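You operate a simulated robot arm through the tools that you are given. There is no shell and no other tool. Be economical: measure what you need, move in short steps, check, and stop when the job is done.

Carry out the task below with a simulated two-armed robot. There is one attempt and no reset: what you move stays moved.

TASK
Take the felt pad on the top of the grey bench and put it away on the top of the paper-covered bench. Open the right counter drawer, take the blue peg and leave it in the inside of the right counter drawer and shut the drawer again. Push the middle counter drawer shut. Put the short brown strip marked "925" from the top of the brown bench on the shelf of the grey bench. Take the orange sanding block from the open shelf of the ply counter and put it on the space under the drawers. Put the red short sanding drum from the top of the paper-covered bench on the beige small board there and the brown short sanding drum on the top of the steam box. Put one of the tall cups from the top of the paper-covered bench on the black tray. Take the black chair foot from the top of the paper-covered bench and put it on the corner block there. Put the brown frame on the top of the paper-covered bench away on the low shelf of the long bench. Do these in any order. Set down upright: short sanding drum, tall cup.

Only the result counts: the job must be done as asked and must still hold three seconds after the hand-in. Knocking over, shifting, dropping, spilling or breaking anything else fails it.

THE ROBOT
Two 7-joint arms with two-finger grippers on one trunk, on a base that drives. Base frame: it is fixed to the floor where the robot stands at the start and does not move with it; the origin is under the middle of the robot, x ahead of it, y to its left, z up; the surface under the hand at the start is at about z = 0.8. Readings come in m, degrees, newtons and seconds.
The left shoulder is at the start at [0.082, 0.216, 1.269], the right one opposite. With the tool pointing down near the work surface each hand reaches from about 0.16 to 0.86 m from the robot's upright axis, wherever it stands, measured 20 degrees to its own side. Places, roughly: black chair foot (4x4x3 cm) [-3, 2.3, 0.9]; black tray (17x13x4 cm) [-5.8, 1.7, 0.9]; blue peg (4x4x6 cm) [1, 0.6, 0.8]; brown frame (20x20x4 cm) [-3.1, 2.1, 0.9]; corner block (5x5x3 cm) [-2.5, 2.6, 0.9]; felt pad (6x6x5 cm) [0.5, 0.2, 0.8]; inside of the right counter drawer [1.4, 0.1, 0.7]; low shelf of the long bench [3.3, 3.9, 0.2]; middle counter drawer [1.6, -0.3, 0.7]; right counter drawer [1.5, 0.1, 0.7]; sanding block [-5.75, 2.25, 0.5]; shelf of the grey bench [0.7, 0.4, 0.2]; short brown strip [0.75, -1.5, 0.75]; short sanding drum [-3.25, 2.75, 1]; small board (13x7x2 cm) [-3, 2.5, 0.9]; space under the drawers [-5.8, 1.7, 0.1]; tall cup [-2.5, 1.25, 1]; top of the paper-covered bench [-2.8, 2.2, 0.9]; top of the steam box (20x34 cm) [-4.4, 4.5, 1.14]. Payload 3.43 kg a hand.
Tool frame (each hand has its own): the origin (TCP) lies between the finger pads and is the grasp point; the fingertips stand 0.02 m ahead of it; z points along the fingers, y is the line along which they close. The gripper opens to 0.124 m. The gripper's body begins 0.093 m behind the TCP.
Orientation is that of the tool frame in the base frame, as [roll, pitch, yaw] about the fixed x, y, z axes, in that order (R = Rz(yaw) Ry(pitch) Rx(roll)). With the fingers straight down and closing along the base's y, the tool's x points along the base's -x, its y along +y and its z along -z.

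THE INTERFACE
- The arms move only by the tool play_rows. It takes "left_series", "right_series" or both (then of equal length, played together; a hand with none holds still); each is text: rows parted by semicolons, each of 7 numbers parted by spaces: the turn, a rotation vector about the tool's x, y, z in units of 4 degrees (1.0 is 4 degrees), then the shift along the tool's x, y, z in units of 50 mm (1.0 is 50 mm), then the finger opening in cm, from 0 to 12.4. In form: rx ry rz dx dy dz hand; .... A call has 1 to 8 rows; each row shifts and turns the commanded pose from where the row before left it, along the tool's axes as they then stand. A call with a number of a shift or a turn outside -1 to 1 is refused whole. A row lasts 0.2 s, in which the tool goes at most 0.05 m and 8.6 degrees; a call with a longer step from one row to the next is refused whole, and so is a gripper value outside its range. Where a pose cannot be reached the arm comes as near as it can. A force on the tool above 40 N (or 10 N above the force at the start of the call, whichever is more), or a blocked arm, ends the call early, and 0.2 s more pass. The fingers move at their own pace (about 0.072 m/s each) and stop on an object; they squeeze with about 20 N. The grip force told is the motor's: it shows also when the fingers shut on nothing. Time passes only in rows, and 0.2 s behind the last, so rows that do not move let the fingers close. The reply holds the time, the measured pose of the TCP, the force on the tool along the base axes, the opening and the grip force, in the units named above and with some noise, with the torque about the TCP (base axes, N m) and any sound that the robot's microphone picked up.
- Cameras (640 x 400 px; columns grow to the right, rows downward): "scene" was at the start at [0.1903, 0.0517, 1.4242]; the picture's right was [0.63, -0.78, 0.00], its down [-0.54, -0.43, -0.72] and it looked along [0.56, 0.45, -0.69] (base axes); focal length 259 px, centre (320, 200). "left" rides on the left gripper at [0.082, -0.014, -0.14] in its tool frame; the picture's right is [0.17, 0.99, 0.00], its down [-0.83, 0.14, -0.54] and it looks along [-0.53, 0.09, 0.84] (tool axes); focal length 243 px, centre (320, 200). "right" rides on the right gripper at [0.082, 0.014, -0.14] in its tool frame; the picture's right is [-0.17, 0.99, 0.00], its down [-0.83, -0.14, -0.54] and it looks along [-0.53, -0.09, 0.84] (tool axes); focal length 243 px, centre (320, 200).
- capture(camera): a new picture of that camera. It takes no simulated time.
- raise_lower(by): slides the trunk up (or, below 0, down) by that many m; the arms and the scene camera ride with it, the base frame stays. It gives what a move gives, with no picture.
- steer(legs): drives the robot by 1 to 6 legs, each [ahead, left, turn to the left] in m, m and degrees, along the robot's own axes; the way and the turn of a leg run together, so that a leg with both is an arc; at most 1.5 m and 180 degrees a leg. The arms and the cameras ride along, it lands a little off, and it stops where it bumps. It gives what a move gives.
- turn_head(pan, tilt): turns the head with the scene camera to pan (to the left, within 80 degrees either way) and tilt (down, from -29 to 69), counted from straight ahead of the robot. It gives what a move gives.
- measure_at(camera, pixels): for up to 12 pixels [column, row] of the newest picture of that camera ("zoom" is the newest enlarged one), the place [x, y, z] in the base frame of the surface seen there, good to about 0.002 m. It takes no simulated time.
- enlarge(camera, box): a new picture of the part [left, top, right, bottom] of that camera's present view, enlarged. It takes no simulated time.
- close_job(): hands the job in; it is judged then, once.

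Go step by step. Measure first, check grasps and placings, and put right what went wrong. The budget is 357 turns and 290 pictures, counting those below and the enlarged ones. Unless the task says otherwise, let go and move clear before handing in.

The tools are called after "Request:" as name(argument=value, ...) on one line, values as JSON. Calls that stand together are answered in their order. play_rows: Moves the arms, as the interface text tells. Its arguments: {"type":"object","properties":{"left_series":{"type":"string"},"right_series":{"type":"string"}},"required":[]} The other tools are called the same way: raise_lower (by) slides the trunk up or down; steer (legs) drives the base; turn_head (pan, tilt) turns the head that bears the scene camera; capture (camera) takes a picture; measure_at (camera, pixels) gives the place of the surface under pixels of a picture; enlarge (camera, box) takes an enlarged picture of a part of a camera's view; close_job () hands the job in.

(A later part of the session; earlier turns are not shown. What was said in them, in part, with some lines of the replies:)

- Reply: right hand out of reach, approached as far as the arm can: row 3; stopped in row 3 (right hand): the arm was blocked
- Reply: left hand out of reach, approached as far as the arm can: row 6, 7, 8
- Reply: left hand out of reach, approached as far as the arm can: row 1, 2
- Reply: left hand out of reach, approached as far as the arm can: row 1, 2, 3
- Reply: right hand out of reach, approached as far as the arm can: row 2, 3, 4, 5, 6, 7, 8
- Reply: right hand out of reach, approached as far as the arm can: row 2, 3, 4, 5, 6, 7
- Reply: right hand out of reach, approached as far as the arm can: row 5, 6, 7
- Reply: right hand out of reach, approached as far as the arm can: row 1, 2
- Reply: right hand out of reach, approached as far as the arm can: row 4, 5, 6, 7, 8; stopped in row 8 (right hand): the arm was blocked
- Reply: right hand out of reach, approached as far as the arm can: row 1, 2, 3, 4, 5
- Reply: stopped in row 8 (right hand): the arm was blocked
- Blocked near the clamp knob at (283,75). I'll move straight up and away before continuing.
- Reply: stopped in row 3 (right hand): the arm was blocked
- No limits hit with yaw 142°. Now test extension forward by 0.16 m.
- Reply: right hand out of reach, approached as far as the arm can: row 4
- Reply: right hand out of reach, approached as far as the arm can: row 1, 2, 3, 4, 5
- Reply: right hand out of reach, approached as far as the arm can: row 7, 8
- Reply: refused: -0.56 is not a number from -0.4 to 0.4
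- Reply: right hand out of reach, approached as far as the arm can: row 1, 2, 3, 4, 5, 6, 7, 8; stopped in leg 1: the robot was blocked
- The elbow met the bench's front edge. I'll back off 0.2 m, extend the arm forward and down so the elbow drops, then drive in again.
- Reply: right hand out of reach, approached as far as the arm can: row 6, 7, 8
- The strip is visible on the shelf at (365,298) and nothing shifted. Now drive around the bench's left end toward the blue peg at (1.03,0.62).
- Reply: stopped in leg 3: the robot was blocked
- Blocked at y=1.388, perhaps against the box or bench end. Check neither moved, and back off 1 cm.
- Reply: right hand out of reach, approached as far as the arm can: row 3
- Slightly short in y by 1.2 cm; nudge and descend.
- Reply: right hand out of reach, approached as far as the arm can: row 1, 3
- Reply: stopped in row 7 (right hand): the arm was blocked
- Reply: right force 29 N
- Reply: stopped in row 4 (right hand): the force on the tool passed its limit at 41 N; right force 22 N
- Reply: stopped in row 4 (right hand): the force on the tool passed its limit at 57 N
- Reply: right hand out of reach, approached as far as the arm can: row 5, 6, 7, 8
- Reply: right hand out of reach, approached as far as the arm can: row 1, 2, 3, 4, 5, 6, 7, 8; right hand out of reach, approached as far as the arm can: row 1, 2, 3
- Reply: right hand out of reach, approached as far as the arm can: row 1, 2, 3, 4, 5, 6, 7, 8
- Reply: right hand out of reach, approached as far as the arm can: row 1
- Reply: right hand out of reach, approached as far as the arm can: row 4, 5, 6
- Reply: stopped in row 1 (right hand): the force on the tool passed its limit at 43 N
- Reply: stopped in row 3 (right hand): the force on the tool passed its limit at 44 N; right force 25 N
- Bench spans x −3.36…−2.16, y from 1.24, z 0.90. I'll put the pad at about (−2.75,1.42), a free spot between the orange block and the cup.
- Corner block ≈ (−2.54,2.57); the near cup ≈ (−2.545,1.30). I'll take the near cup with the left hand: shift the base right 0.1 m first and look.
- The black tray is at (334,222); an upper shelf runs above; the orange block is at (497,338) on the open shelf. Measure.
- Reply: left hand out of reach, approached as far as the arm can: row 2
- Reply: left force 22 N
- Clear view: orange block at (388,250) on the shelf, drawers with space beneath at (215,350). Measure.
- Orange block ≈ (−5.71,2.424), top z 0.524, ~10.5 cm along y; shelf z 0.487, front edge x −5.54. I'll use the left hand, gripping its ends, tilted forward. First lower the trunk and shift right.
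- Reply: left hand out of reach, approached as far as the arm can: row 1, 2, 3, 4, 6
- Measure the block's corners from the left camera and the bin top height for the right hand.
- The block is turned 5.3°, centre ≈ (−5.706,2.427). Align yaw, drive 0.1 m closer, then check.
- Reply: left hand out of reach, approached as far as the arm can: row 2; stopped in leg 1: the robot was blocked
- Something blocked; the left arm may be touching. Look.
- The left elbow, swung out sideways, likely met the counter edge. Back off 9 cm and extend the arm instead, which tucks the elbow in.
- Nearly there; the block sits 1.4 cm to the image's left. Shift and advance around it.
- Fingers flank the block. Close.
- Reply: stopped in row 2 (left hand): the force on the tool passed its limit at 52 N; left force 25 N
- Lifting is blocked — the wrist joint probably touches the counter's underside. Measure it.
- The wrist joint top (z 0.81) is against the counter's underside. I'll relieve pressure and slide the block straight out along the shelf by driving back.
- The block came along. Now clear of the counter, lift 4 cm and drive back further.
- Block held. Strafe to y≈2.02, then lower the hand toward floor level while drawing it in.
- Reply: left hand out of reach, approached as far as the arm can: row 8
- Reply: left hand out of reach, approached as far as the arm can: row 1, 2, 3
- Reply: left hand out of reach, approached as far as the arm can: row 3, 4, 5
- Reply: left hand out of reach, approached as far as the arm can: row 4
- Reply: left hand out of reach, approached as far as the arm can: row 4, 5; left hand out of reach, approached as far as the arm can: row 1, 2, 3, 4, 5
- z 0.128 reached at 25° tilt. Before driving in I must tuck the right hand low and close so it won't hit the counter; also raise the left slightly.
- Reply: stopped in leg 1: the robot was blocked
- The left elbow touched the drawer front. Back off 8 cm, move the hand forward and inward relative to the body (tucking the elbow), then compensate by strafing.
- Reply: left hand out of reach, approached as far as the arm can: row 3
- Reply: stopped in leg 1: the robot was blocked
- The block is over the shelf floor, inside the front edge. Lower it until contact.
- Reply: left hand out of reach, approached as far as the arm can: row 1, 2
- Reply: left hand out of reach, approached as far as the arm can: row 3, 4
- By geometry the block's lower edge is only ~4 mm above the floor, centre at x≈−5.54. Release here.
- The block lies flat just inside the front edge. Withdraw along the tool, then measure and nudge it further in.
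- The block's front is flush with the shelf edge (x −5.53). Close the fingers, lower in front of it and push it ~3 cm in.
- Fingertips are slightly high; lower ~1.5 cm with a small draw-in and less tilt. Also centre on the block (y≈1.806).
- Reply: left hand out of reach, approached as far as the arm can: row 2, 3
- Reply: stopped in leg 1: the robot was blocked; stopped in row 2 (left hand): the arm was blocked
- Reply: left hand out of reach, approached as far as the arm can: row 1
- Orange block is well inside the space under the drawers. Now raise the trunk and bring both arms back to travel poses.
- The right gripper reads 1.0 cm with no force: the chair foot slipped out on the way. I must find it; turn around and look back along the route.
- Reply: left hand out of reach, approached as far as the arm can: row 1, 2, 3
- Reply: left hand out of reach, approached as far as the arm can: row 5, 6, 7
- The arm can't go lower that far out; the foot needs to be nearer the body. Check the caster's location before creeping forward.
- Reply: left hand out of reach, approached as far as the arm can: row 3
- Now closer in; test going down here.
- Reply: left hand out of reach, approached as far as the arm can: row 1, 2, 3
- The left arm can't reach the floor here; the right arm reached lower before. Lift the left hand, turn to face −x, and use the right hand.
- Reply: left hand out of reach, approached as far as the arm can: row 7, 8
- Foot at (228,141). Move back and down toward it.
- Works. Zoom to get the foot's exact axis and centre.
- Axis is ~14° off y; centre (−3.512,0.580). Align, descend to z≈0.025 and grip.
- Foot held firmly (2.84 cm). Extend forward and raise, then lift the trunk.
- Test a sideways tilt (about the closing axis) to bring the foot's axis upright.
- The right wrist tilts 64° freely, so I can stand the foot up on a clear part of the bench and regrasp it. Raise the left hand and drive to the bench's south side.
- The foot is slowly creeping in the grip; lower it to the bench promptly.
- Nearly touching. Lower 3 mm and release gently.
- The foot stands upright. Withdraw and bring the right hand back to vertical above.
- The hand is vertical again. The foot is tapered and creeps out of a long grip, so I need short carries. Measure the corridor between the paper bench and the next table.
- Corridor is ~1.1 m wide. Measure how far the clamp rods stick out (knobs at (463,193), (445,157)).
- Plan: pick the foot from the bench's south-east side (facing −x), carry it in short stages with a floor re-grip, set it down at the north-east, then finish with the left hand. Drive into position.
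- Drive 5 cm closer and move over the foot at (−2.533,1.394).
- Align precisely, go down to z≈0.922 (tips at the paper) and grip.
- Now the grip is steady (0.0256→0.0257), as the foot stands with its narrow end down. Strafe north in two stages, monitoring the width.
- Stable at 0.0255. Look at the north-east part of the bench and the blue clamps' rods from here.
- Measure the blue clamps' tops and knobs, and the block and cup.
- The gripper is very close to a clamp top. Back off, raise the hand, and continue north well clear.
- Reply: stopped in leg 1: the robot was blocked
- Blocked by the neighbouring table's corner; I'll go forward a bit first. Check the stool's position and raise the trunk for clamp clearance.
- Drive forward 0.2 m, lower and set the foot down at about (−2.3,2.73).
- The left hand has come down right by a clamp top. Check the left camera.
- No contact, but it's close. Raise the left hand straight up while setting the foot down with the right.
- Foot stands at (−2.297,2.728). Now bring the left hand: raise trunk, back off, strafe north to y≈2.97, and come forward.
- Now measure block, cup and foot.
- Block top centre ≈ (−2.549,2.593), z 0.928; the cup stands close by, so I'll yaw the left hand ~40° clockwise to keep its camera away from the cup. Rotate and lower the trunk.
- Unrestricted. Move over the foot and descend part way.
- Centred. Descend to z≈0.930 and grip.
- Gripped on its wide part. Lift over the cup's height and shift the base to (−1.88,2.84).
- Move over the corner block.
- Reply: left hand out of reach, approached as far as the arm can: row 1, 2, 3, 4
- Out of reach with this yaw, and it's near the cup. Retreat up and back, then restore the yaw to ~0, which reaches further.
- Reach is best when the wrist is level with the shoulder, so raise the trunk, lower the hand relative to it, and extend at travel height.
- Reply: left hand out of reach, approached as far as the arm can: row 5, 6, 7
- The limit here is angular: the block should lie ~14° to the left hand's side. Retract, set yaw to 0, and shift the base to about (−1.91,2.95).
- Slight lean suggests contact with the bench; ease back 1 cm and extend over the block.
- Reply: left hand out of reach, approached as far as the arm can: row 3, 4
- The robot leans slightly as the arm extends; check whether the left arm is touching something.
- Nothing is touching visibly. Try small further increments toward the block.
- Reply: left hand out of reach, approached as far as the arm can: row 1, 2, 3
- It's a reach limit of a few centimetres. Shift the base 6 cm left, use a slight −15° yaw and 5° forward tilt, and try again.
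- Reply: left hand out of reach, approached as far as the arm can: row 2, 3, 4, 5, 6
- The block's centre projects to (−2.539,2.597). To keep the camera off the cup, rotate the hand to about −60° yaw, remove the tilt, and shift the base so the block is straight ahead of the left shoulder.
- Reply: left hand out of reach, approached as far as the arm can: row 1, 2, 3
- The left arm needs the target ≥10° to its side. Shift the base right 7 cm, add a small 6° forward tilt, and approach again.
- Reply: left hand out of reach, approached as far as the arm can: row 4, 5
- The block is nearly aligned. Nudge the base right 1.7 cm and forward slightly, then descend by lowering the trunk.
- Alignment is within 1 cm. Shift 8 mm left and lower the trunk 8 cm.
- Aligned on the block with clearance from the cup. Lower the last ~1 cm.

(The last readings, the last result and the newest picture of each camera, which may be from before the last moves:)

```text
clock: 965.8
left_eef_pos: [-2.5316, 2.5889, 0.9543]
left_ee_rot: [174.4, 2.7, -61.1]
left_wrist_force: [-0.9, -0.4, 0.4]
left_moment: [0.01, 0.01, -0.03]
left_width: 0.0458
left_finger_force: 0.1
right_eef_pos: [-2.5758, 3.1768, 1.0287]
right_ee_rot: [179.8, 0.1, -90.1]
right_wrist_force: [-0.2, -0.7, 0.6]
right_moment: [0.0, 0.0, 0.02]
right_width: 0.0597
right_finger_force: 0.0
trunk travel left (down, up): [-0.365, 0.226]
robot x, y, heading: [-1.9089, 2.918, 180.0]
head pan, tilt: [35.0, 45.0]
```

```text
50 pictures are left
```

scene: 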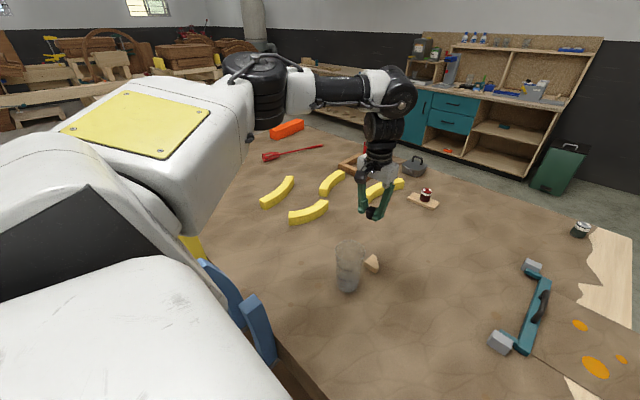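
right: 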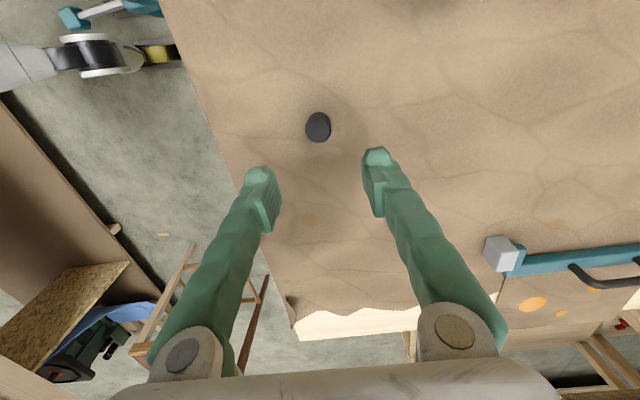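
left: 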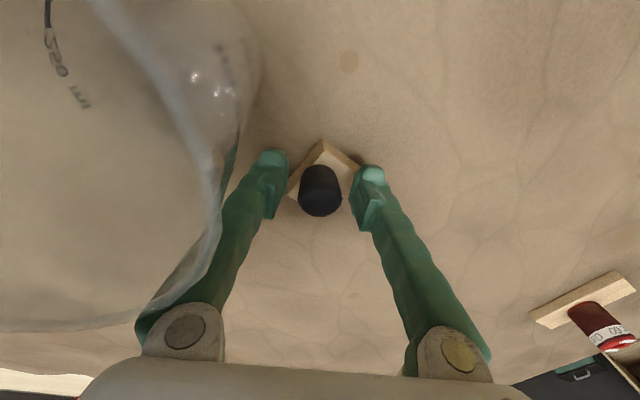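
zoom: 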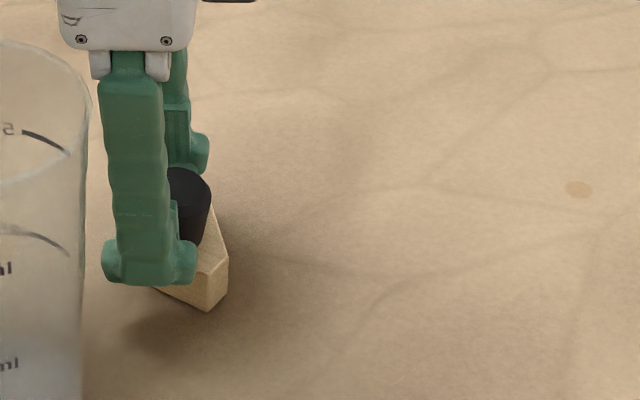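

The foot stands on the block. Rise straight up with the trunk and verify.

Request:
raise_lower(by=0.2)

Request:
enlarge(camera="scene", box=[240, 100, 440, 260])

```text
clock: 968.0
left_eef_pos: [-2.5309, 2.5892, 1.1535]
left_ee_rot: [174.5, 2.7, -61.2]
left_wrist_force: [0.4, 0.2, -0.1]
left_moment: [-0.02, 0.01, 0.0]
left_width: 0.0461
left_finger_force: 0.0
right_eef_pos: [-2.5753, 3.1765, 1.228]
right_ee_rot: [179.8, 0.1, -90.2]
right_wrist_force: [-0.1, -0.4, 0.6]
right_moment: [-0.02, 0.0, 0.03]
right_width: 0.0597
right_finger_force: 0.1
trunk travel left (down, up): [-0.565, 0.026]
robot x, y, heading: [-1.912, 2.9197, 180.4]
head pan, tilt: [35.0, 45.0]
```

```text
2.50 times, centred on (340, 180) of scene
```

zoom: 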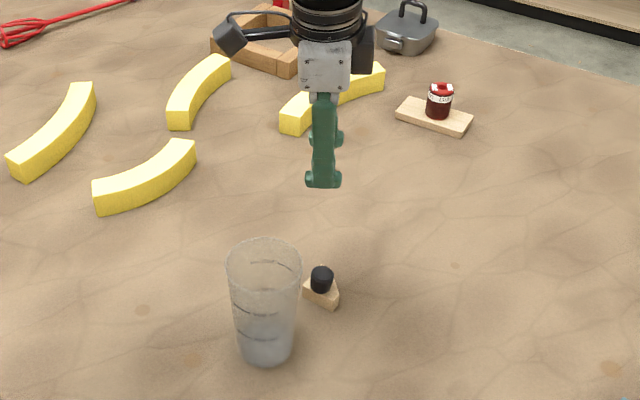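

The black foot stands on the corner block. Back off, retract the left hand (restoring its yaw), and head around to the west side for the frame.

Request:
steer(legs=[[-0.54, 0, 0]])

Request:
play_rows(left_series="0.35 0.2 -1 0.3 -0.5 0 6; 0.35 0.2 -1 0.3 -0.5 0 6; 0.35 0.2 -1 0.3 -0.5 0 6; 0.35 0 -1 0.3 -0.4 0 6; 0 0 -1 0 0 0 6; 0 0 -1 0 0 0 6; 0 0 -1 0 0 0 6; 0 0 -1 0 0 0 6")

Request:
play_rows(left_series="0 0 -1 0 0 0 6; 0 0 -1 0 0 0 6; 0 0 -1 0 0 0 6; 0 0 -1 0 0 0 6; 0 0 -1 0 0 0 6; 0 0 -1 0 0 0 6; 0 0 -1 0 0 0 6")

```text
clock: 971.7
left_eef_pos: [-2.0026, 2.5866, 1.1537]
left_ee_rot: [174.4, 2.6, -60.9]
left_wrist_force: [1.2, -0.6, 0.0]
left_moment: [0.0, -0.03, -0.02]
left_width: 0.0458
left_finger_force: 0.1
right_eef_pos: [-2.0492, 3.1742, 1.2301]
right_ee_rot: [179.8, 0.1, -89.8]
right_wrist_force: [0.3, 0.4, 0.4]
right_moment: [0.02, -0.05, 0.03]
right_width: 0.0598
right_finger_force: 0.0
trunk travel left (down, up): [-0.565, 0.026]
robot x, y, heading: [-1.3805, 2.92, -179.6]
head pan, tilt: [35.0, 45.0]
```

```text
clock: 973.5
left_eef_pos: [-1.8909, 2.5939, 1.1464]
left_ee_rot: [-179.3, 0.7, -28.8]
left_wrist_force: [1.1, 0.3, -0.4]
left_moment: [0.01, 0.0, -0.03]
left_width: 0.0601
left_finger_force: 0.0
right_eef_pos: [-2.0473, 3.1745, 1.2291]
right_ee_rot: [179.7, 0.1, -89.9]
right_wrist_force: [-0.3, 0.0, -0.4]
right_moment: [0.02, 0.0, 0.01]
right_width: 0.06
right_finger_force: 0.0
trunk travel left (down, up): [-0.565, 0.026]
robot x, y, heading: [-1.3824, 2.9199, -179.7]
head pan, tilt: [35.0, 45.0]
```

```text
clock: 975.1
left_eef_pos: [-1.8907, 2.5922, 1.1468]
left_ee_rot: [-179.0, 0.4, -0.7]
left_wrist_force: [-0.2, 0.4, 0.2]
left_moment: [0.0, 0.02, 0.02]
left_width: 0.0602
left_finger_force: 0.2
right_eef_pos: [-2.0489, 3.1749, 1.2304]
right_ee_rot: [179.7, 0.1, -89.9]
right_wrist_force: [-0.2, 0.4, 0.3]
right_moment: [0.0, 0.0, 0.0]
right_width: 0.0602
right_finger_force: 0.1
trunk travel left (down, up): [-0.565, 0.026]
robot x, y, heading: [-1.3797, 2.9214, -179.9]
head pan, tilt: [35.0, 45.0]
```

Drive around the south to the west side: target (−4.1,1.87), facing +x.

Request:
steer(legs=[[0, 1.2, 0], [0, 1.2, 0], [1.4, 0, 0], [1.35, 0, 0], [0, -1.35, 0], [0, 0, 180]])

Request:
raise_lower(by=-0.15)

Request:
turn_head(pan=15, tilt=35)

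Request:
capture(camera="scene")

```text
clock: 1051.5
left_eef_pos: [-3.611, 2.2523, 1.1464]
left_ee_rot: [-179.0, 0.3, 178.8]
left_wrist_force: [0.8, -0.2, 0.1]
left_moment: [-0.01, 0.01, -0.01]
left_width: 0.06
left_finger_force: 0.1
right_eef_pos: [-3.4581, 1.6696, 1.2296]
right_ee_rot: [179.7, 0.0, 89.6]
right_wrist_force: [0.0, -0.1, 0.2]
right_moment: [-0.03, -0.01, -0.02]
right_width: 0.0602
right_finger_force: 0.2
trunk travel left (down, up): [-0.565, 0.026]
robot x, y, heading: [-4.1236, 1.932, -0.3]
head pan, tilt: [35.0, 45.0]
```

```text
clock: 1053.2
left_eef_pos: [-3.611, 2.2525, 0.9978]
left_ee_rot: [-179.0, 0.5, 178.7]
left_wrist_force: [-0.1, 0.1, -0.6]
left_moment: [0.0, 0.04, 0.0]
left_width: 0.0598
left_finger_force: 0.0
right_eef_pos: [-3.4578, 1.6688, 1.0806]
right_ee_rot: [179.5, 0.1, 89.6]
right_wrist_force: [0.7, -0.2, 0.2]
right_moment: [-0.03, 0.0, 0.02]
right_width: 0.0597
right_finger_force: 0.0
trunk travel left (down, up): [-0.415, 0.176]
robot x, y, heading: [-4.1186, 1.9281, -0.4]
head pan, tilt: [35.0, 45.0]
```

```text
clock: 1054.0
left_eef_pos: [-3.6117, 2.2527, 0.9956]
left_ee_rot: [-179.0, 0.4, 178.7]
left_wrist_force: [-0.3, -0.4, 0.2]
left_moment: [-0.01, -0.02, 0.0]
left_width: 0.0599
left_finger_force: 0.0
right_eef_pos: [-3.4576, 1.6701, 1.08]
right_ee_rot: [179.6, 0.1, 89.7]
right_wrist_force: [0.3, -0.2, -0.2]
right_moment: [0.02, 0.02, -0.03]
right_width: 0.0599
right_finger_force: 0.1
trunk travel left (down, up): [-0.415, 0.176]
robot x, y, heading: [-4.1219, 1.9257, -0.3]
head pan, tilt: [15.0, 35.0]
```

```text
48 pictures are left
```

scene: 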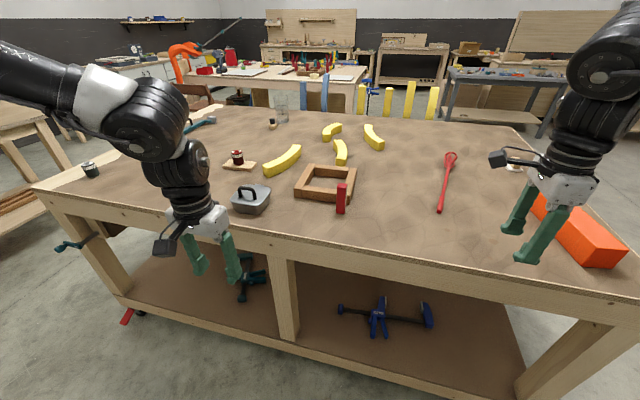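

Frame at (325,182). Raise and tilt the left hand ~28°, then drive up to the bench.

Request:
play_rows(left_series="0 -1 0 0 0 -0.6 6; 0 -1 0 0 0 -0.6 6; 0 -1 0 0 0 -0.6 6; 0 -1 0 0 0 -0.3 6; 0 -1 0 0 0 0 6; 0 -1 0 0 0 0 6; 0 -1 0 0 0 0 6")

Request:
steer(legs=[[0.44, -0.04, 0.3]])

Request:
capture(camera="left")

```text
clock: 1055.6
left_eef_pos: [-3.6216, 2.2544, 1.1011]
left_ee_rot: [-178.9, 28.4, 179.2]
left_wrist_force: [0.4, 0.1, 0.5]
left_moment: [-0.01, -0.01, 0.01]
left_width: 0.06
left_finger_force: 0.1
right_eef_pos: [-3.4582, 1.6697, 1.0793]
right_ee_rot: [179.7, 0.2, 89.7]
right_wrist_force: [0.5, -1.1, 0.7]
right_moment: [0.02, 0.04, 0.02]
right_width: 0.06
right_finger_force: 0.1
trunk travel left (down, up): [-0.415, 0.176]
robot x, y, heading: [-4.1216, 1.9283, -0.4]
head pan, tilt: [15.0, 35.0]
```

```text
clock: 1058.8
left_eef_pos: [-3.186, 2.215, 1.1009]
left_ee_rot: [-178.9, 28.4, 179.4]
left_wrist_force: [0.0, 0.4, -0.9]
left_moment: [0.0, -0.04, 0.0]
left_width: 0.0601
left_finger_force: 0.0
right_eef_pos: [-3.0216, 1.6316, 1.0811]
right_ee_rot: [179.6, 0.0, 89.7]
right_wrist_force: [0.4, 0.1, -0.3]
right_moment: [-0.02, 0.01, -0.02]
right_width: 0.0602
right_finger_force: 0.0
trunk travel left (down, up): [-0.415, 0.176]
robot x, y, heading: [-3.6865, 1.8824, -0.2]
head pan, tilt: [15.0, 35.0]
```

```text
47 pictures are left
```

left: 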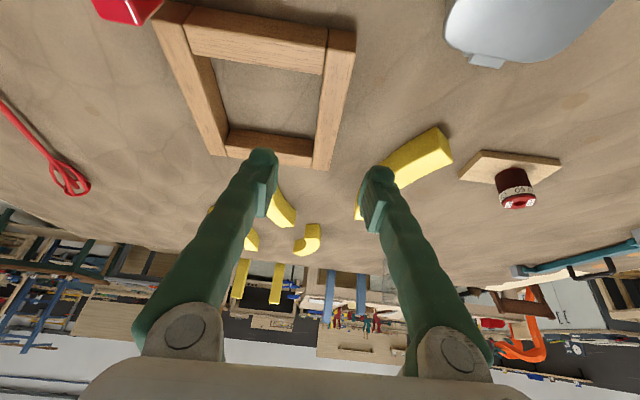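

North bar of the frame runs from (340,40) to (322,160). Measure its edges.

Request:
measure_at(camera="left", pixels=[[330, 55], [352, 60], [320, 115], [340, 120], [314, 160], [328, 165], [340, 90], [270, 30], [265, 145], [195, 90]])

```text
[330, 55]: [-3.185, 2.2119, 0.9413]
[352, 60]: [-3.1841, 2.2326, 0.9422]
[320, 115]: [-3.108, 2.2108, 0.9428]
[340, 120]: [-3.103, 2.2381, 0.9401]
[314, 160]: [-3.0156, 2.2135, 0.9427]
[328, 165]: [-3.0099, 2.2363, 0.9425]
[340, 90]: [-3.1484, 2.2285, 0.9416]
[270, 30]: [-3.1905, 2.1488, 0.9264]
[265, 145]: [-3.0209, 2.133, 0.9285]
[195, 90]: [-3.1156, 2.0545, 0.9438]
```

North bar: centre y 2.2245, x mid −3.098, top 0.942. Advance along the tool to straddle it.

Request:
play_rows(left_series="0 0 0 0.05 0.19 0.8 6; 0 0 0 0.05 0 0.9 6; 0 0 0 0 0 0.9 6; 0 0 0 0 0 0.6 6")

Request:
capture(camera="left")

```text
clock: 1059.8
left_eef_pos: [-3.1143, 2.2194, 0.9552]
left_ee_rot: [-178.9, 28.3, 179.4]
left_wrist_force: [0.7, -0.6, -0.4]
left_moment: [-0.02, 0.01, 0.04]
left_width: 0.0602
left_finger_force: 0.0
right_eef_pos: [-3.0206, 1.6306, 1.0799]
right_ee_rot: [179.7, 0.1, 89.7]
right_wrist_force: [-0.4, 0.5, 0.5]
right_moment: [0.0, -0.01, -0.01]
right_width: 0.0599
right_finger_force: 0.1
trunk travel left (down, up): [-0.415, 0.176]
robot x, y, heading: [-3.6831, 1.8929, 0.1]
head pan, tilt: [15.0, 35.0]
```

```text
46 pictures are left
```

left: 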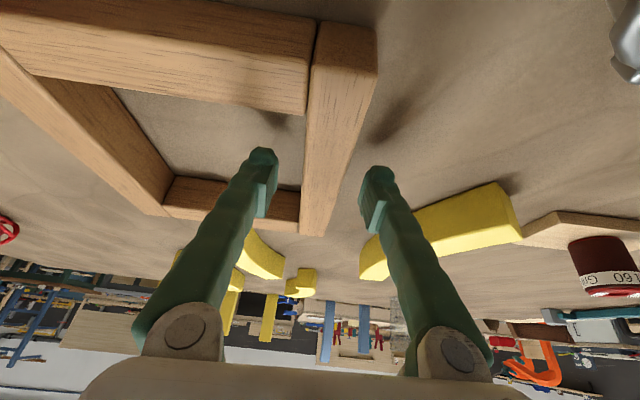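

The bar is between the fingers. Advance 3 cm more, grip and lift slightly.

Request:
play_rows(left_series="0 0 0 0 0.1 0.3 6; 0 0 0 0 0 0.28 6; 0 0 0 0 0 0 1; 0 0 0 0 0 0 1; 0 0 0 0 0 0 1; 0 0 0 0 0 0 1; 0 0 0 -0.25 0 -0.45 1; 0 0 0 -0.25 0 -0.45 1")

Request:
capture(camera="scene")

Request:
capture(camera="left")

```text
clock: 1061.6
left_eef_pos: [-3.1, 2.2262, 0.9841]
left_ee_rot: [-178.9, 28.3, 179.2]
left_wrist_force: [-0.3, -0.6, -3.6]
left_moment: [0.34, 0.01, 0.0]
left_width: 0.0294
left_finger_force: 20.0
right_eef_pos: [-3.0213, 1.6302, 1.0795]
right_ee_rot: [179.7, 0.0, 89.8]
right_wrist_force: [-0.5, 0.1, 0.5]
right_moment: [0.03, -0.01, 0.0]
right_width: 0.06
right_finger_force: 0.1
trunk travel left (down, up): [-0.415, 0.176]
robot x, y, heading: [-3.688, 1.8876, -0.1]
head pan, tilt: [15.0, 35.0]
```

```text
45 pictures are left
```

scene: 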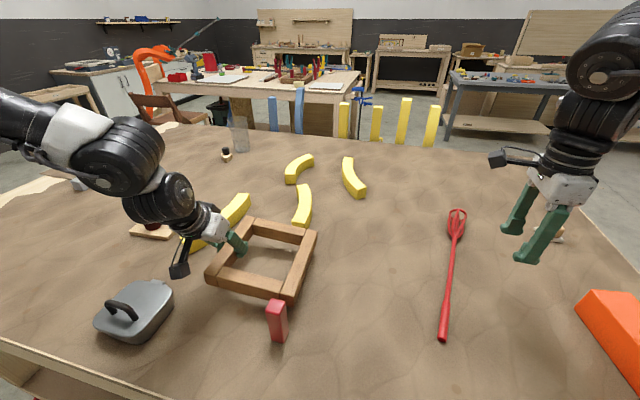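

```text
44 pictures are left
```

left: 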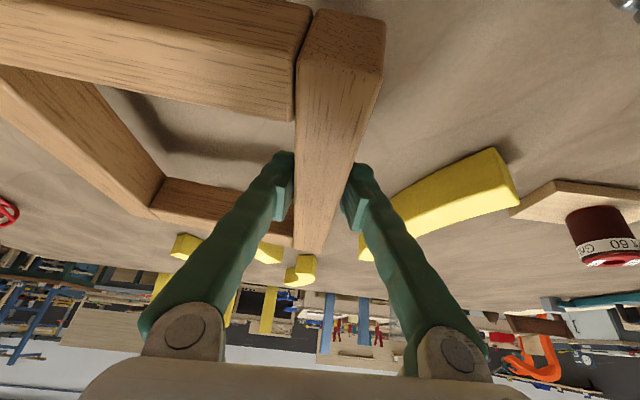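

The frame is held level (≈3.6 N). Lift higher and start the drive to the long bench.

Request:
play_rows(left_series="0 0 0 -0.45 0 -0.85 1; 0 0 0 -0.45 0 -0.85 1; 0 0 0 -0.45 0 -0.85 1")

Request:
steer(legs=[[-0.45, 0, 0], [0, -1.4, 0], [1.5, 0, 0], [1.5, 0, 0]])

```text
clock: 1062.4
left_eef_pos: [-3.1026, 2.2293, 1.1279]
left_ee_rot: [-178.8, 28.2, 179.4]
left_wrist_force: [0.4, -0.2, -4.3]
left_moment: [0.35, -0.03, -0.02]
left_width: 0.0299
left_finger_force: 20.1
right_eef_pos: [-3.0216, 1.6297, 1.0805]
right_ee_rot: [179.7, 0.1, 89.8]
right_wrist_force: [-0.3, -0.4, 0.5]
right_moment: [-0.02, -0.01, 0.0]
right_width: 0.0598
right_finger_force: 0.0
trunk travel left (down, up): [-0.415, 0.176]
robot x, y, heading: [-3.6828, 1.8891, -0.2]
head pan, tilt: [15.0, 35.0]
```

```text
clock: 1101.9
left_eef_pos: [-0.5454, 0.8494, 1.128]
left_ee_rot: [-178.8, 28.4, -179.9]
left_wrist_force: [0.1, 0.8, -3.8]
left_moment: [0.34, 0.03, 0.0]
left_width: 0.0303
left_finger_force: 20.0
right_eef_pos: [-0.458, 0.2526, 1.0803]
right_ee_rot: [179.8, 0.1, 90.5]
right_wrist_force: [0.0, -0.7, -1.2]
right_moment: [0.0, 0.0, 0.0]
right_width: 0.0601
right_finger_force: 0.0
trunk travel left (down, up): [-0.415, 0.176]
robot x, y, heading: [-1.124, 0.5004, 0.6]
head pan, tilt: [15.0, 35.0]
```

Frame still held. Continue: north to y≈1.7 and east.

Request:
steer(legs=[[0, 1.2, -0.6], [1.5, 0, 0], [1.5, 0, 0], [0.35, 0, 0]])

Request:
turn_head(pan=50, tilt=25)

Request:
capture(camera="scene")

```text
clock: 1137.7
left_eef_pos: [2.7669, 2.0749, 1.1275]
left_ee_rot: [-178.9, 28.3, -179.9]
left_wrist_force: [1.1, 0.0, -4.3]
left_moment: [0.35, 0.08, 0.02]
left_width: 0.0303
left_finger_force: 20.1
right_eef_pos: [2.8534, 1.4784, 1.0803]
right_ee_rot: [179.7, 0.1, 90.5]
right_wrist_force: [-1.0, 0.1, -0.2]
right_moment: [0.02, 0.0, 0.01]
right_width: 0.0602
right_finger_force: 0.1
trunk travel left (down, up): [-0.415, 0.176]
robot x, y, heading: [2.1863, 1.7237, 0.6]
head pan, tilt: [15.0, 35.0]
```

```text
clock: 1138.7
left_eef_pos: [2.7669, 2.075, 1.1273]
left_ee_rot: [-178.9, 28.4, -179.8]
left_wrist_force: [1.0, -1.5, -5.0]
left_moment: [0.33, 0.06, 0.0]
left_width: 0.0302
left_finger_force: 19.7
right_eef_pos: [2.8556, 1.4779, 1.0799]
right_ee_rot: [179.6, 0.1, 90.5]
right_wrist_force: [-0.1, 0.2, 0.3]
right_moment: [0.0, 0.01, -0.01]
right_width: 0.0599
right_finger_force: 0.1
trunk travel left (down, up): [-0.415, 0.176]
robot x, y, heading: [2.1871, 1.7267, 0.5]
head pan, tilt: [50.0, 25.0]
```

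```text
43 pictures are left
```

scene: 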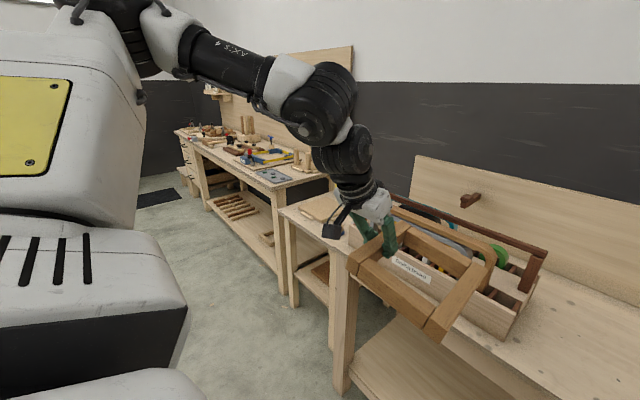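

The long bench with a low shelf is further left (north). Back off from the near bench and measure.

Request:
measure_at(camera="scene", pixels=[[200, 150], [290, 185], [240, 210], [280, 240], [262, 262], [340, 260], [285, 205], [290, 300], [180, 130], [215, 200], [380, 355], [300, 215]])

Request:
steer(legs=[[-0.35, 0, 0], [0, 1.35, 0]])

Request:
turn_head(pan=25, tilt=35)

Request:
capture(camera="scene")

```text
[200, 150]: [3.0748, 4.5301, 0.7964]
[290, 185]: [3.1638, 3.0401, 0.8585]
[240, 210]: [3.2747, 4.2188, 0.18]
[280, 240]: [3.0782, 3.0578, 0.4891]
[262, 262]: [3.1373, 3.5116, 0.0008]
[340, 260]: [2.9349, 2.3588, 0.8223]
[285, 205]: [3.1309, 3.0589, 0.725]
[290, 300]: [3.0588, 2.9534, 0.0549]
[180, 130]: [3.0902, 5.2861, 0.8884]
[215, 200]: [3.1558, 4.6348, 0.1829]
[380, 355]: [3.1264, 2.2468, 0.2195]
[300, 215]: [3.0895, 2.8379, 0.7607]
```

```text
clock: 1159.1
left_eef_pos: [2.4112, 3.4139, 1.1272]
left_ee_rot: [-178.9, 28.4, 179.6]
left_wrist_force: [-0.1, -0.5, -4.1]
left_moment: [0.36, 0.04, -0.02]
left_width: 0.0303
left_finger_force: 19.7
right_eef_pos: [2.4925, 2.8166, 1.0796]
right_ee_rot: [179.8, 0.1, 89.9]
right_wrist_force: [0.7, -0.6, 0.9]
right_moment: [-0.01, 0.0, 0.01]
right_width: 0.0601
right_finger_force: 0.1
trunk travel left (down, up): [-0.415, 0.176]
robot x, y, heading: [1.8233, 3.0708, 0.2]
head pan, tilt: [50.0, 25.0]
```

```text
clock: 1160.0
left_eef_pos: [2.41, 3.4142, 1.1283]
left_ee_rot: [-179.0, 28.3, 179.7]
left_wrist_force: [0.4, -0.2, -4.2]
left_moment: [0.32, 0.03, 0.0]
left_width: 0.0306
left_finger_force: 20.1
right_eef_pos: [2.4939, 2.816, 1.0797]
right_ee_rot: [179.7, 0.1, 90.0]
right_wrist_force: [0.2, 0.8, 0.1]
right_moment: [0.02, 0.02, 0.0]
right_width: 0.0599
right_finger_force: 0.1
trunk travel left (down, up): [-0.415, 0.176]
robot x, y, heading: [1.8272, 3.0661, 0.0]
head pan, tilt: [25.0, 35.0]
```

```text
42 pictures are left
```

scene: 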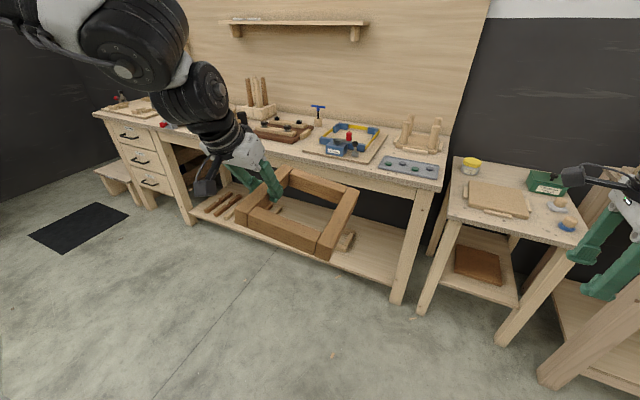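

Zoom on the shelf region and measure.

Request:
enlarge(camera="scene", box=[180, 170, 440, 310])

Request:
measure_at(camera="scene", pixels=[[380, 270], [385, 255], [370, 235], [345, 240], [225, 205], [250, 225], [400, 290], [215, 215], [350, 262], [415, 200], [300, 255], [190, 205]])

```text
2.46 times, centred on (310, 240) of scene
```

zoom: 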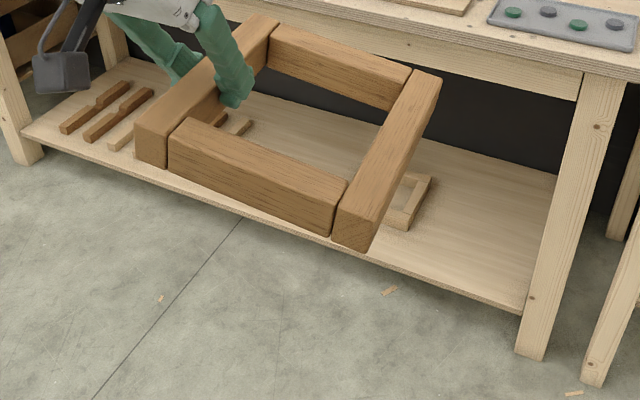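

```text
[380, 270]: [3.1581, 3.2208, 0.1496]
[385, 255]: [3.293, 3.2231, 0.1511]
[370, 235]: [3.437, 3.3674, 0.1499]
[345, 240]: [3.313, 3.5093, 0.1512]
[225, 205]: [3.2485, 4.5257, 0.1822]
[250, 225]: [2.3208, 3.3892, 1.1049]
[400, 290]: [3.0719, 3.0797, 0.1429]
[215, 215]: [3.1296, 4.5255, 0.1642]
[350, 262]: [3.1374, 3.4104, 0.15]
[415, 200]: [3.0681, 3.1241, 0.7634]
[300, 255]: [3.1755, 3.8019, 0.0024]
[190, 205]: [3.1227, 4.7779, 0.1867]
```

Shelf z 0.15, front x≈3.11; the right part (y 3.12–3.42) looks free. Measure the small tray's right edge and the leg.

Request:
measure_at(camera="scene", pixels=[[355, 233], [350, 247], [347, 252], [352, 240], [358, 235], [396, 280], [405, 245], [360, 250], [340, 225]])

Request:
capture(camera="left")

```text
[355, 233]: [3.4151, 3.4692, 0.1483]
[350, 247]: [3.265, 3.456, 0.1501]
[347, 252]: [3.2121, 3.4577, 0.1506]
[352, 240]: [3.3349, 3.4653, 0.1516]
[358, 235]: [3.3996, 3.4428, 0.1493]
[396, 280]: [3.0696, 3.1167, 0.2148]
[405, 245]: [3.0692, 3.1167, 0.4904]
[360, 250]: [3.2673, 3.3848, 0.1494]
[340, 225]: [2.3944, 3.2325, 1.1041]
```

```text
40 pictures are left
```

left: 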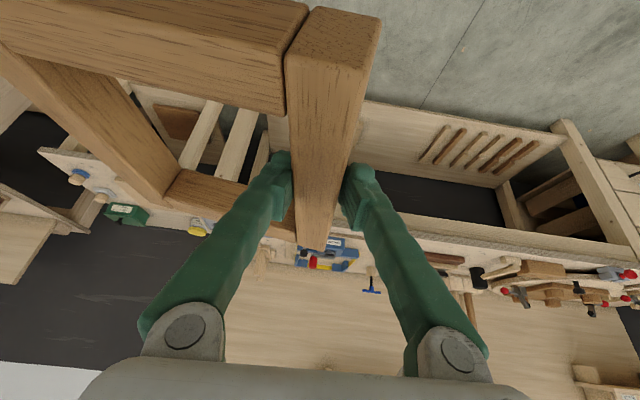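

The left camera shows the shelf between the tray and the strips (365–425, ~130) free. Measure it.

Request:
measure_at(camera="left", pixels=[[375, 115], [400, 130], [420, 150], [395, 160], [425, 130], [372, 150], [440, 160], [375, 104]])

```text
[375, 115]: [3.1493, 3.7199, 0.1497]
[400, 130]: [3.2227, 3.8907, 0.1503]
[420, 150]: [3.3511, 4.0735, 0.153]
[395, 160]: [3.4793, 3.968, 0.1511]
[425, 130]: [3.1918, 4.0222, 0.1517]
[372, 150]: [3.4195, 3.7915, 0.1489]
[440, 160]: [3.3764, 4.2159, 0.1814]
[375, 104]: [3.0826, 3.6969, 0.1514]
```

Free area y 3.65–4.05. I'll put the frame with its held bar at y≈3.92. Strafe there, lower the trunk, and bring both hands down (the right one to be tucked).

Request:
steer(legs=[[0, 0.5, 0]])

Request:
raise_lower(by=-0.4)

Request:
play_rows(left_series="0 0 0 0.4 0.12 0.8 1; 0 0 0 0.4 0.12 0.8 1; 0 0 0 0.4 0.12 0.8 1; 0 0 0 0.4 0.12 0.8 1; 0 0 0 0.4 0.12 0.8 1; 0 0 0 0.4 0.12 0.8 1; 0 0 0 0.4 0.12 0.8 1; 0 0 0 0.4 0.12 0.8 1", right_series="0 0 0 0 0 0.95 4; 0 0 0 0 0 0.95 4; 0 0 0 0 0 0.95 4; 0 0 0 0 0 0.95 4; 0 0 0 0 0 0.95 4; 0 0 0 0 0 0.95 4; 0 0 0 0 0 0.95 4; 0 0 0 0 0 0.95 4")

Request:
play_rows(right_series="0 0 0 0 -0.9 0 4; 0 0 0 0 -0.9 0 4; 0 0 0 0 -0.9 0 4; 0 0 0 0 -0.9 0 4; 0 0 0 0 -0.9 0 4; 0 0 0 0 -0.9 0 4; 0 0 0 0 -0.9 0 4")

```text
clock: 1167.1
left_eef_pos: [2.4113, 3.9075, 1.1273]
left_ee_rot: [-178.9, 28.3, 179.3]
left_wrist_force: [-0.2, 0.6, -4.7]
left_moment: [0.33, 0.09, 0.06]
left_width: 0.0302
left_finger_force: 20.4
right_eef_pos: [2.4922, 3.3106, 1.0808]
right_ee_rot: [179.7, 0.0, 89.8]
right_wrist_force: [0.8, -1.0, -0.3]
right_moment: [-0.02, 0.01, 0.0]
right_width: 0.0602
right_finger_force: 0.1
trunk travel left (down, up): [-0.415, 0.176]
robot x, y, heading: [1.8291, 3.5658, 0.1]
head pan, tilt: [25.0, 35.0]
```

```text
clock: 1171.0
left_eef_pos: [2.4117, 3.9084, 0.7274]
left_ee_rot: [-178.9, 28.2, 179.4]
left_wrist_force: [0.6, -0.1, -4.0]
left_moment: [0.35, 0.06, 0.01]
left_width: 0.0305
left_finger_force: 20.0
right_eef_pos: [2.4924, 3.3101, 0.6805]
right_ee_rot: [179.6, 0.1, 89.8]
right_wrist_force: [0.1, 0.5, -0.1]
right_moment: [0.0, 0.01, -0.01]
right_width: 0.0598
right_finger_force: 0.1
trunk travel left (down, up): [-0.015, 0.576]
robot x, y, heading: [1.8298, 3.5639, -0.1]
head pan, tilt: [25.0, 35.0]
```

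```text
clock: 1172.8
left_eef_pos: [2.4244, 3.9507, 0.3694]
left_ee_rot: [-178.9, 28.3, 179.4]
left_wrist_force: [0.3, -0.2, -3.6]
left_moment: [0.35, 0.09, 0.02]
left_width: 0.0305
left_finger_force: 20.2
right_eef_pos: [2.4948, 3.3091, 0.3012]
right_ee_rot: [179.7, 0.1, 89.8]
right_wrist_force: [0.6, 0.3, 1.0]
right_moment: [0.01, 0.04, -0.02]
right_width: 0.04
right_finger_force: 0.1
trunk travel left (down, up): [-0.015, 0.576]
robot x, y, heading: [1.8273, 3.5627, -0.1]
head pan, tilt: [25.0, 35.0]
```

```text
clock: 1174.3
left_eef_pos: [2.4222, 3.9503, 0.369]
left_ee_rot: [-178.9, 28.2, 179.3]
left_wrist_force: [0.0, -0.9, -3.8]
left_moment: [0.32, 0.07, -0.01]
left_width: 0.0304
left_finger_force: 20.4
right_eef_pos: [2.1784, 3.31, 0.2976]
right_ee_rot: [179.6, 0.1, 89.8]
right_wrist_force: [-0.5, 0.7, -0.3]
right_moment: [0.03, -0.01, -0.02]
right_width: 0.0406
right_finger_force: 0.0
trunk travel left (down, up): [-0.015, 0.576]
robot x, y, heading: [1.8251, 3.5649, -0.1]
head pan, tilt: [25.0, 35.0]
```

All good. Lower the left hand to z≈0.22.

Request:
play_rows(left_series="0 0 0 0.45 0 0.8 1; 0 0 0 0.45 0 0.8 1; 0 0 0 0.45 0 0.8 1; 0 0 0 0.1 0 0.2 1")

Request:
turn_head(pan=15, tilt=25)

Request:
capture(camera="scene")

```text
clock: 1175.3
left_eef_pos: [2.4212, 3.9472, 0.2209]
left_ee_rot: [-179.0, 28.3, 179.3]
left_wrist_force: [-0.3, 1.5, -4.7]
left_moment: [0.35, 0.06, 0.05]
left_width: 0.0301
left_finger_force: 20.0
right_eef_pos: [2.1793, 3.3105, 0.2968]
right_ee_rot: [179.7, 0.1, 89.8]
right_wrist_force: [0.0, -0.3, 0.3]
right_moment: [0.01, -0.01, 0.02]
right_width: 0.0401
right_finger_force: 0.1
trunk travel left (down, up): [-0.015, 0.576]
robot x, y, heading: [1.8282, 3.5644, -0.2]
head pan, tilt: [25.0, 35.0]
```

```text
clock: 1176.1
left_eef_pos: [2.4208, 3.9466, 0.2205]
left_ee_rot: [-178.9, 28.3, 179.3]
left_wrist_force: [-0.4, 0.0, -4.3]
left_moment: [0.32, 0.06, -0.01]
left_width: 0.0302
left_finger_force: 20.3
right_eef_pos: [2.1791, 3.31, 0.2974]
right_ee_rot: [179.7, 0.1, 89.8]
right_wrist_force: [-0.8, 0.4, -0.2]
right_moment: [0.0, 0.01, -0.02]
right_width: 0.0399
right_finger_force: 0.1
trunk travel left (down, up): [-0.015, 0.576]
robot x, y, heading: [1.8279, 3.5653, -0.4]
head pan, tilt: [15.0, 25.0]
```

```text
39 pictures are left
```

scene: 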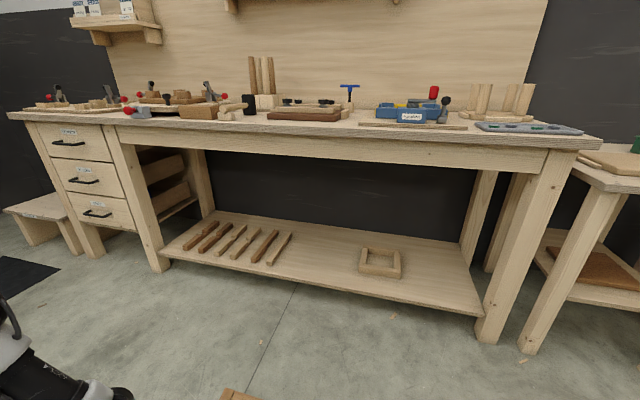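

z 0.22 reached. The free shelf stretch is between the last strip (283,245) and the small tray (360,262). Measure limits and the apron.

Request:
measure_at(camera="scene", pixels=[[288, 240], [275, 262], [360, 262], [358, 272], [320, 255], [320, 284], [300, 155], [300, 125], [340, 240], [290, 234]])

```text
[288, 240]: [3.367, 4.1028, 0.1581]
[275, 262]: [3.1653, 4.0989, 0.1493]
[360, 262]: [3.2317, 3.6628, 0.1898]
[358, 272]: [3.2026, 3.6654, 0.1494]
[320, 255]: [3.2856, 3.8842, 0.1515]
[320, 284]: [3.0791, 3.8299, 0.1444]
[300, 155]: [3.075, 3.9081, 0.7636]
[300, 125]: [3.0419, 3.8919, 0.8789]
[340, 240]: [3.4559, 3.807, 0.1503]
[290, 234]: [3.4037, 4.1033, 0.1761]
```

Free stretch y 3.67–4.09, and the held bar at 3.947 suits. Drive forward 0.68 m and check.

Request:
steer(legs=[[0.68, 0, 0.3]])

Request:
turn_head(pan=30, tilt=45)

Request:
capture(camera="scene")

Request:
capture(camera="left")

```text
clock: 1180.6
left_eef_pos: [3.0949, 3.9476, 0.2214]
left_ee_rot: [-178.9, 28.3, 179.6]
left_wrist_force: [0.6, -0.9, -3.8]
left_moment: [0.34, 0.01, 0.03]
left_width: 0.0304
left_finger_force: 19.9
right_eef_pos: [2.8532, 3.3105, 0.2983]
right_ee_rot: [179.7, 0.2, 89.8]
right_wrist_force: [0.1, -0.1, -1.3]
right_moment: [0.02, 0.02, -0.03]
right_width: 0.04
right_finger_force: 0.0
trunk travel left (down, up): [-0.015, 0.576]
robot x, y, heading: [2.4963, 3.5673, -0.1]
head pan, tilt: [15.0, 25.0]
```

```text
clock: 1181.4
left_eef_pos: [3.0941, 3.9478, 0.2195]
left_ee_rot: [-178.9, 28.3, 179.5]
left_wrist_force: [-0.2, -0.1, -4.6]
left_moment: [0.33, 0.06, -0.02]
left_width: 0.0302
left_finger_force: 19.7
right_eef_pos: [2.8542, 3.3106, 0.2981]
right_ee_rot: [179.7, 0.1, 89.8]
right_wrist_force: [0.0, 0.5, 0.4]
right_moment: [-0.01, 0.04, 0.0]
right_width: 0.0404
right_finger_force: 0.1
trunk travel left (down, up): [-0.015, 0.576]
robot x, y, heading: [2.5039, 3.5644, 0.0]
head pan, tilt: [30.0, 45.0]
```

```text
38 pictures are left
```

scene: 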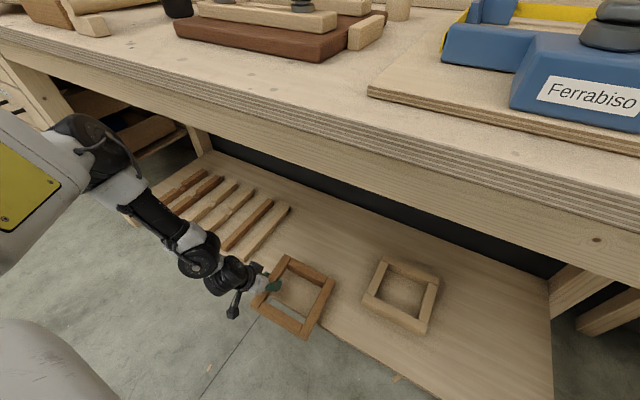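

```text
37 pictures are left
```

left: 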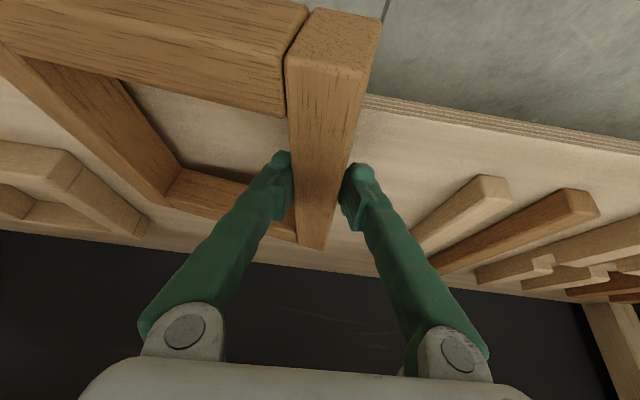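

Good clearance either side. Check the elbow versus bench edge, then advance.

Request:
measure_at(camera="scene", pixels=[[110, 135], [125, 160], [140, 180], [90, 125], [185, 230], [150, 130], [215, 255]])

Request:
steer(legs=[[0.07, 0, 0]])

```text
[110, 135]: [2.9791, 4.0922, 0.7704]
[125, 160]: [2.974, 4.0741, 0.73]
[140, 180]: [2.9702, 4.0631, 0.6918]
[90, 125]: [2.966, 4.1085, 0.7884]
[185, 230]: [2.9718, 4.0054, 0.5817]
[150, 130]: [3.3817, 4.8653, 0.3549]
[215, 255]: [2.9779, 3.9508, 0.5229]
```

```text
clock: 1182.5
left_eef_pos: [3.1638, 3.9483, 0.2202]
left_ee_rot: [-178.8, 28.3, 179.4]
left_wrist_force: [0.6, -0.4, -4.5]
left_moment: [0.33, 0.04, 0.0]
left_width: 0.0303
left_finger_force: 19.8
right_eef_pos: [2.9231, 3.3099, 0.2981]
right_ee_rot: [179.7, 0.1, 89.8]
right_wrist_force: [1.2, 1.0, -0.6]
right_moment: [0.0, -0.02, 0.0]
right_width: 0.0401
right_finger_force: 0.1
trunk travel left (down, up): [-0.015, 0.576]
robot x, y, heading: [2.5747, 3.5676, -0.2]
head pan, tilt: [30.0, 45.0]
```

Elbow is ~2.5 cm from the apron; extend the arm itself 5 cm further in.

Request:
play_rows(left_series="0 0 0 -0.44 0 0.24 1; 0 0 0 -0.44 0 0.24 1; 0 0 0 -0.25 0 0.12 1")

Request:
capture(camera="left")

```text
clock: 1183.3
left_eef_pos: [3.2199, 3.9532, 0.2168]
left_ee_rot: [-178.6, 28.0, -180.0]
left_wrist_force: [0.5, 0.2, -4.6]
left_moment: [0.31, 0.07, 0.02]
left_width: 0.0303
left_finger_force: 19.9
right_eef_pos: [2.9222, 3.3137, 0.3002]
right_ee_rot: [179.7, 0.5, 90.1]
right_wrist_force: [-0.8, 0.6, 0.1]
right_moment: [-0.01, 0.0, 0.01]
right_width: 0.0402
right_finger_force: 0.0
trunk travel left (down, up): [-0.015, 0.576]
robot x, y, heading: [2.5694, 3.5627, 0.3]
head pan, tilt: [30.0, 45.0]
```

```text
36 pictures are left
```

left: 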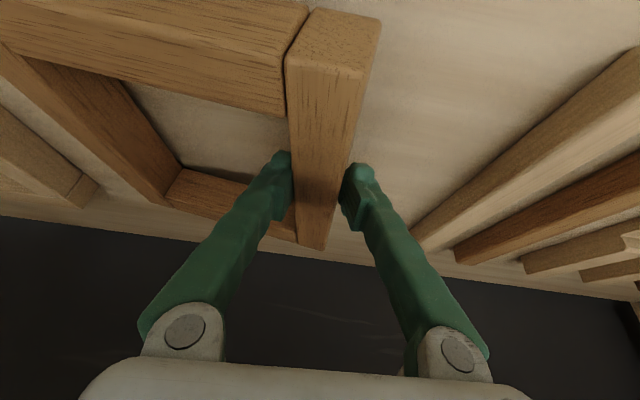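

Fully over the shelf. Lower gently to contact.

Request:
play_rows(left_series="0 0 0 0.2 0 0.36 1; 0 0 0 0.1 0 0.18 1; 0 0 0 0.05 0 0.08 1")

Request:
capture(camera="left")

```text
clock: 1184.1
left_eef_pos: [3.2309, 3.942, 0.1851]
left_ee_rot: [-178.8, 28.5, 179.3]
left_wrist_force: [1.9, -2.2, -0.3]
left_moment: [-0.46, -0.27, 0.24]
left_width: 0.0296
left_finger_force: 19.9
right_eef_pos: [2.9232, 3.3085, 0.2974]
right_ee_rot: [179.7, 0.0, 89.7]
right_wrist_force: [0.3, 0.4, -0.4]
right_moment: [0.05, 0.02, 0.04]
right_width: 0.0402
right_finger_force: 0.0
trunk travel left (down, up): [-0.015, 0.576]
robot x, y, heading: [2.5731, 3.5627, -0.2]
head pan, tilt: [30.0, 45.0]
```

```text
35 pictures are left
```

left: 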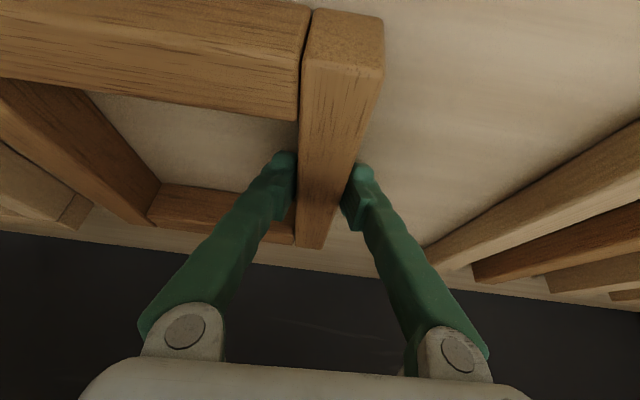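

The frame has touched down (weight off the hand). Lower 4 mm more and release.

Request:
play_rows(left_series="0 0 0 0.04 0 0.07 1; 0 0 0 0 0 0 3.6; 0 0 0 0 0 0 4.6; 0 0 0 0 0 0 5; 0 0 0 0 0 0 5")

Request:
capture(camera="left")

```text
clock: 1185.3
left_eef_pos: [3.2273, 3.9443, 0.1815]
left_ee_rot: [-178.9, 28.3, 179.4]
left_wrist_force: [1.4, -0.4, -0.8]
left_moment: [-0.01, -0.01, 0.0]
left_width: 0.05
left_finger_force: 0.1
right_eef_pos: [2.9227, 3.3094, 0.2988]
right_ee_rot: [179.8, 0.0, 89.8]
right_wrist_force: [0.5, -0.1, 0.3]
right_moment: [0.0, -0.02, 0.01]
right_width: 0.0401
right_finger_force: 0.0
trunk travel left (down, up): [-0.015, 0.576]
robot x, y, heading: [2.5742, 3.566, -0.0]
head pan, tilt: [30.0, 45.0]
```

```text
34 pictures are left
```

left: 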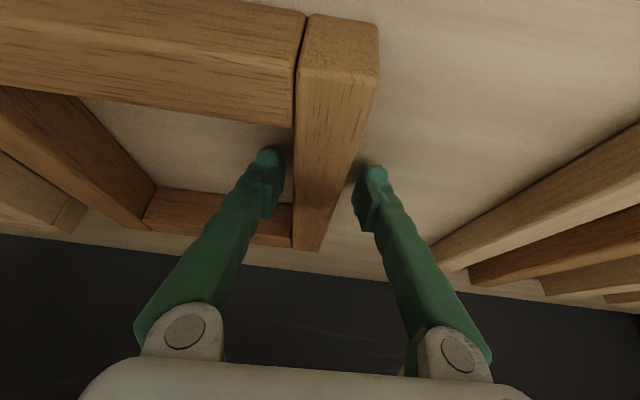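

Released. Lift the fingers clear, then back out and verify.

Request:
play_rows(left_series="0 0 0 -0.3 0 -0.55 5; 0 0 0 -0.3 0 -0.55 5; 0 0 0 -0.1 0 -0.5 5")

Request:
steer(legs=[[-0.6, 0, 0]])

Request:
turn_head(pan=15, tilt=30)

Request:
capture(camera="scene")

```text
clock: 1186.1
left_eef_pos: [3.2235, 3.9474, 0.2702]
left_ee_rot: [-178.8, 28.6, 179.4]
left_wrist_force: [-0.7, 0.0, 0.0]
left_moment: [0.0, -0.02, 0.03]
left_width: 0.0501
left_finger_force: 0.0
right_eef_pos: [2.9237, 3.3088, 0.2974]
right_ee_rot: [179.6, 0.1, 89.8]
right_wrist_force: [-0.3, 0.4, 0.1]
right_moment: [-0.04, -0.01, 0.02]
right_width: 0.04
right_finger_force: 0.1
trunk travel left (down, up): [-0.015, 0.576]
robot x, y, heading: [2.5722, 3.567, -0.0]
head pan, tilt: [30.0, 45.0]
```

```text
clock: 1190.2
left_eef_pos: [2.6175, 3.9502, 0.2679]
left_ee_rot: [-178.9, 28.4, 179.7]
left_wrist_force: [-0.6, 0.7, -0.6]
left_moment: [-0.01, 0.03, 0.01]
left_width: 0.05
left_finger_force: 0.0
right_eef_pos: [2.3229, 3.3092, 0.2974]
right_ee_rot: [179.8, 0.1, 90.2]
right_wrist_force: [-0.2, 0.7, 0.1]
right_moment: [-0.04, 0.03, -0.02]
right_width: 0.0401
right_finger_force: 0.1
trunk travel left (down, up): [-0.015, 0.576]
robot x, y, heading: [1.9719, 3.5651, -0.0]
head pan, tilt: [30.0, 45.0]
```

```text
clock: 1191.0
left_eef_pos: [2.617, 3.949, 0.2681]
left_ee_rot: [-178.9, 28.4, 179.8]
left_wrist_force: [0.7, 0.2, -0.1]
left_moment: [0.01, 0.01, 0.02]
left_width: 0.0498
left_finger_force: 0.1
right_eef_pos: [2.3226, 3.3106, 0.2977]
right_ee_rot: [179.8, 0.1, 90.2]
right_wrist_force: [0.6, -0.6, 0.4]
right_moment: [0.02, 0.0, 0.01]
right_width: 0.0401
right_finger_force: 0.1
trunk travel left (down, up): [-0.015, 0.576]
robot x, y, heading: [1.9664, 3.5658, 0.2]
head pan, tilt: [15.0, 30.0]
```

```text
33 pictures are left
```

scene: 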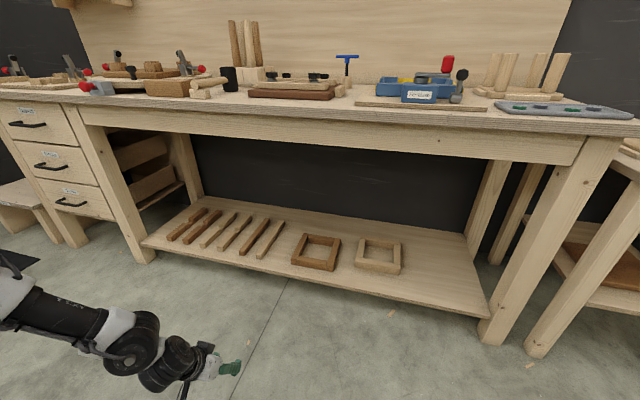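

The brown frame lies on the long bench's low shelf at (316,252), clear of its neighbours; both hands are free and away from everything. All the jobs are done, so I hand in.

Request:
close_job()

```text
The job is handed in.
```

I've handed the job in with every item done. The result of the judging wasn't shown, and I checked each placement by camera when I made it rather than again at the end.

- **Chair foot:** it slipped from the gripper on the way and fell to the floor. I picked it up, and it now stands upright on the corner block.
- **Bumps:** the robot was stopped by furniture several times: bench edges, the drawer fronts of the ply counter, and a table corner. I saw nothing move or fall from these.
- **Orange sanding block:** it sits only about 1.5 cm inside the front edge of the space under the drawers. I couldn't push it further in.
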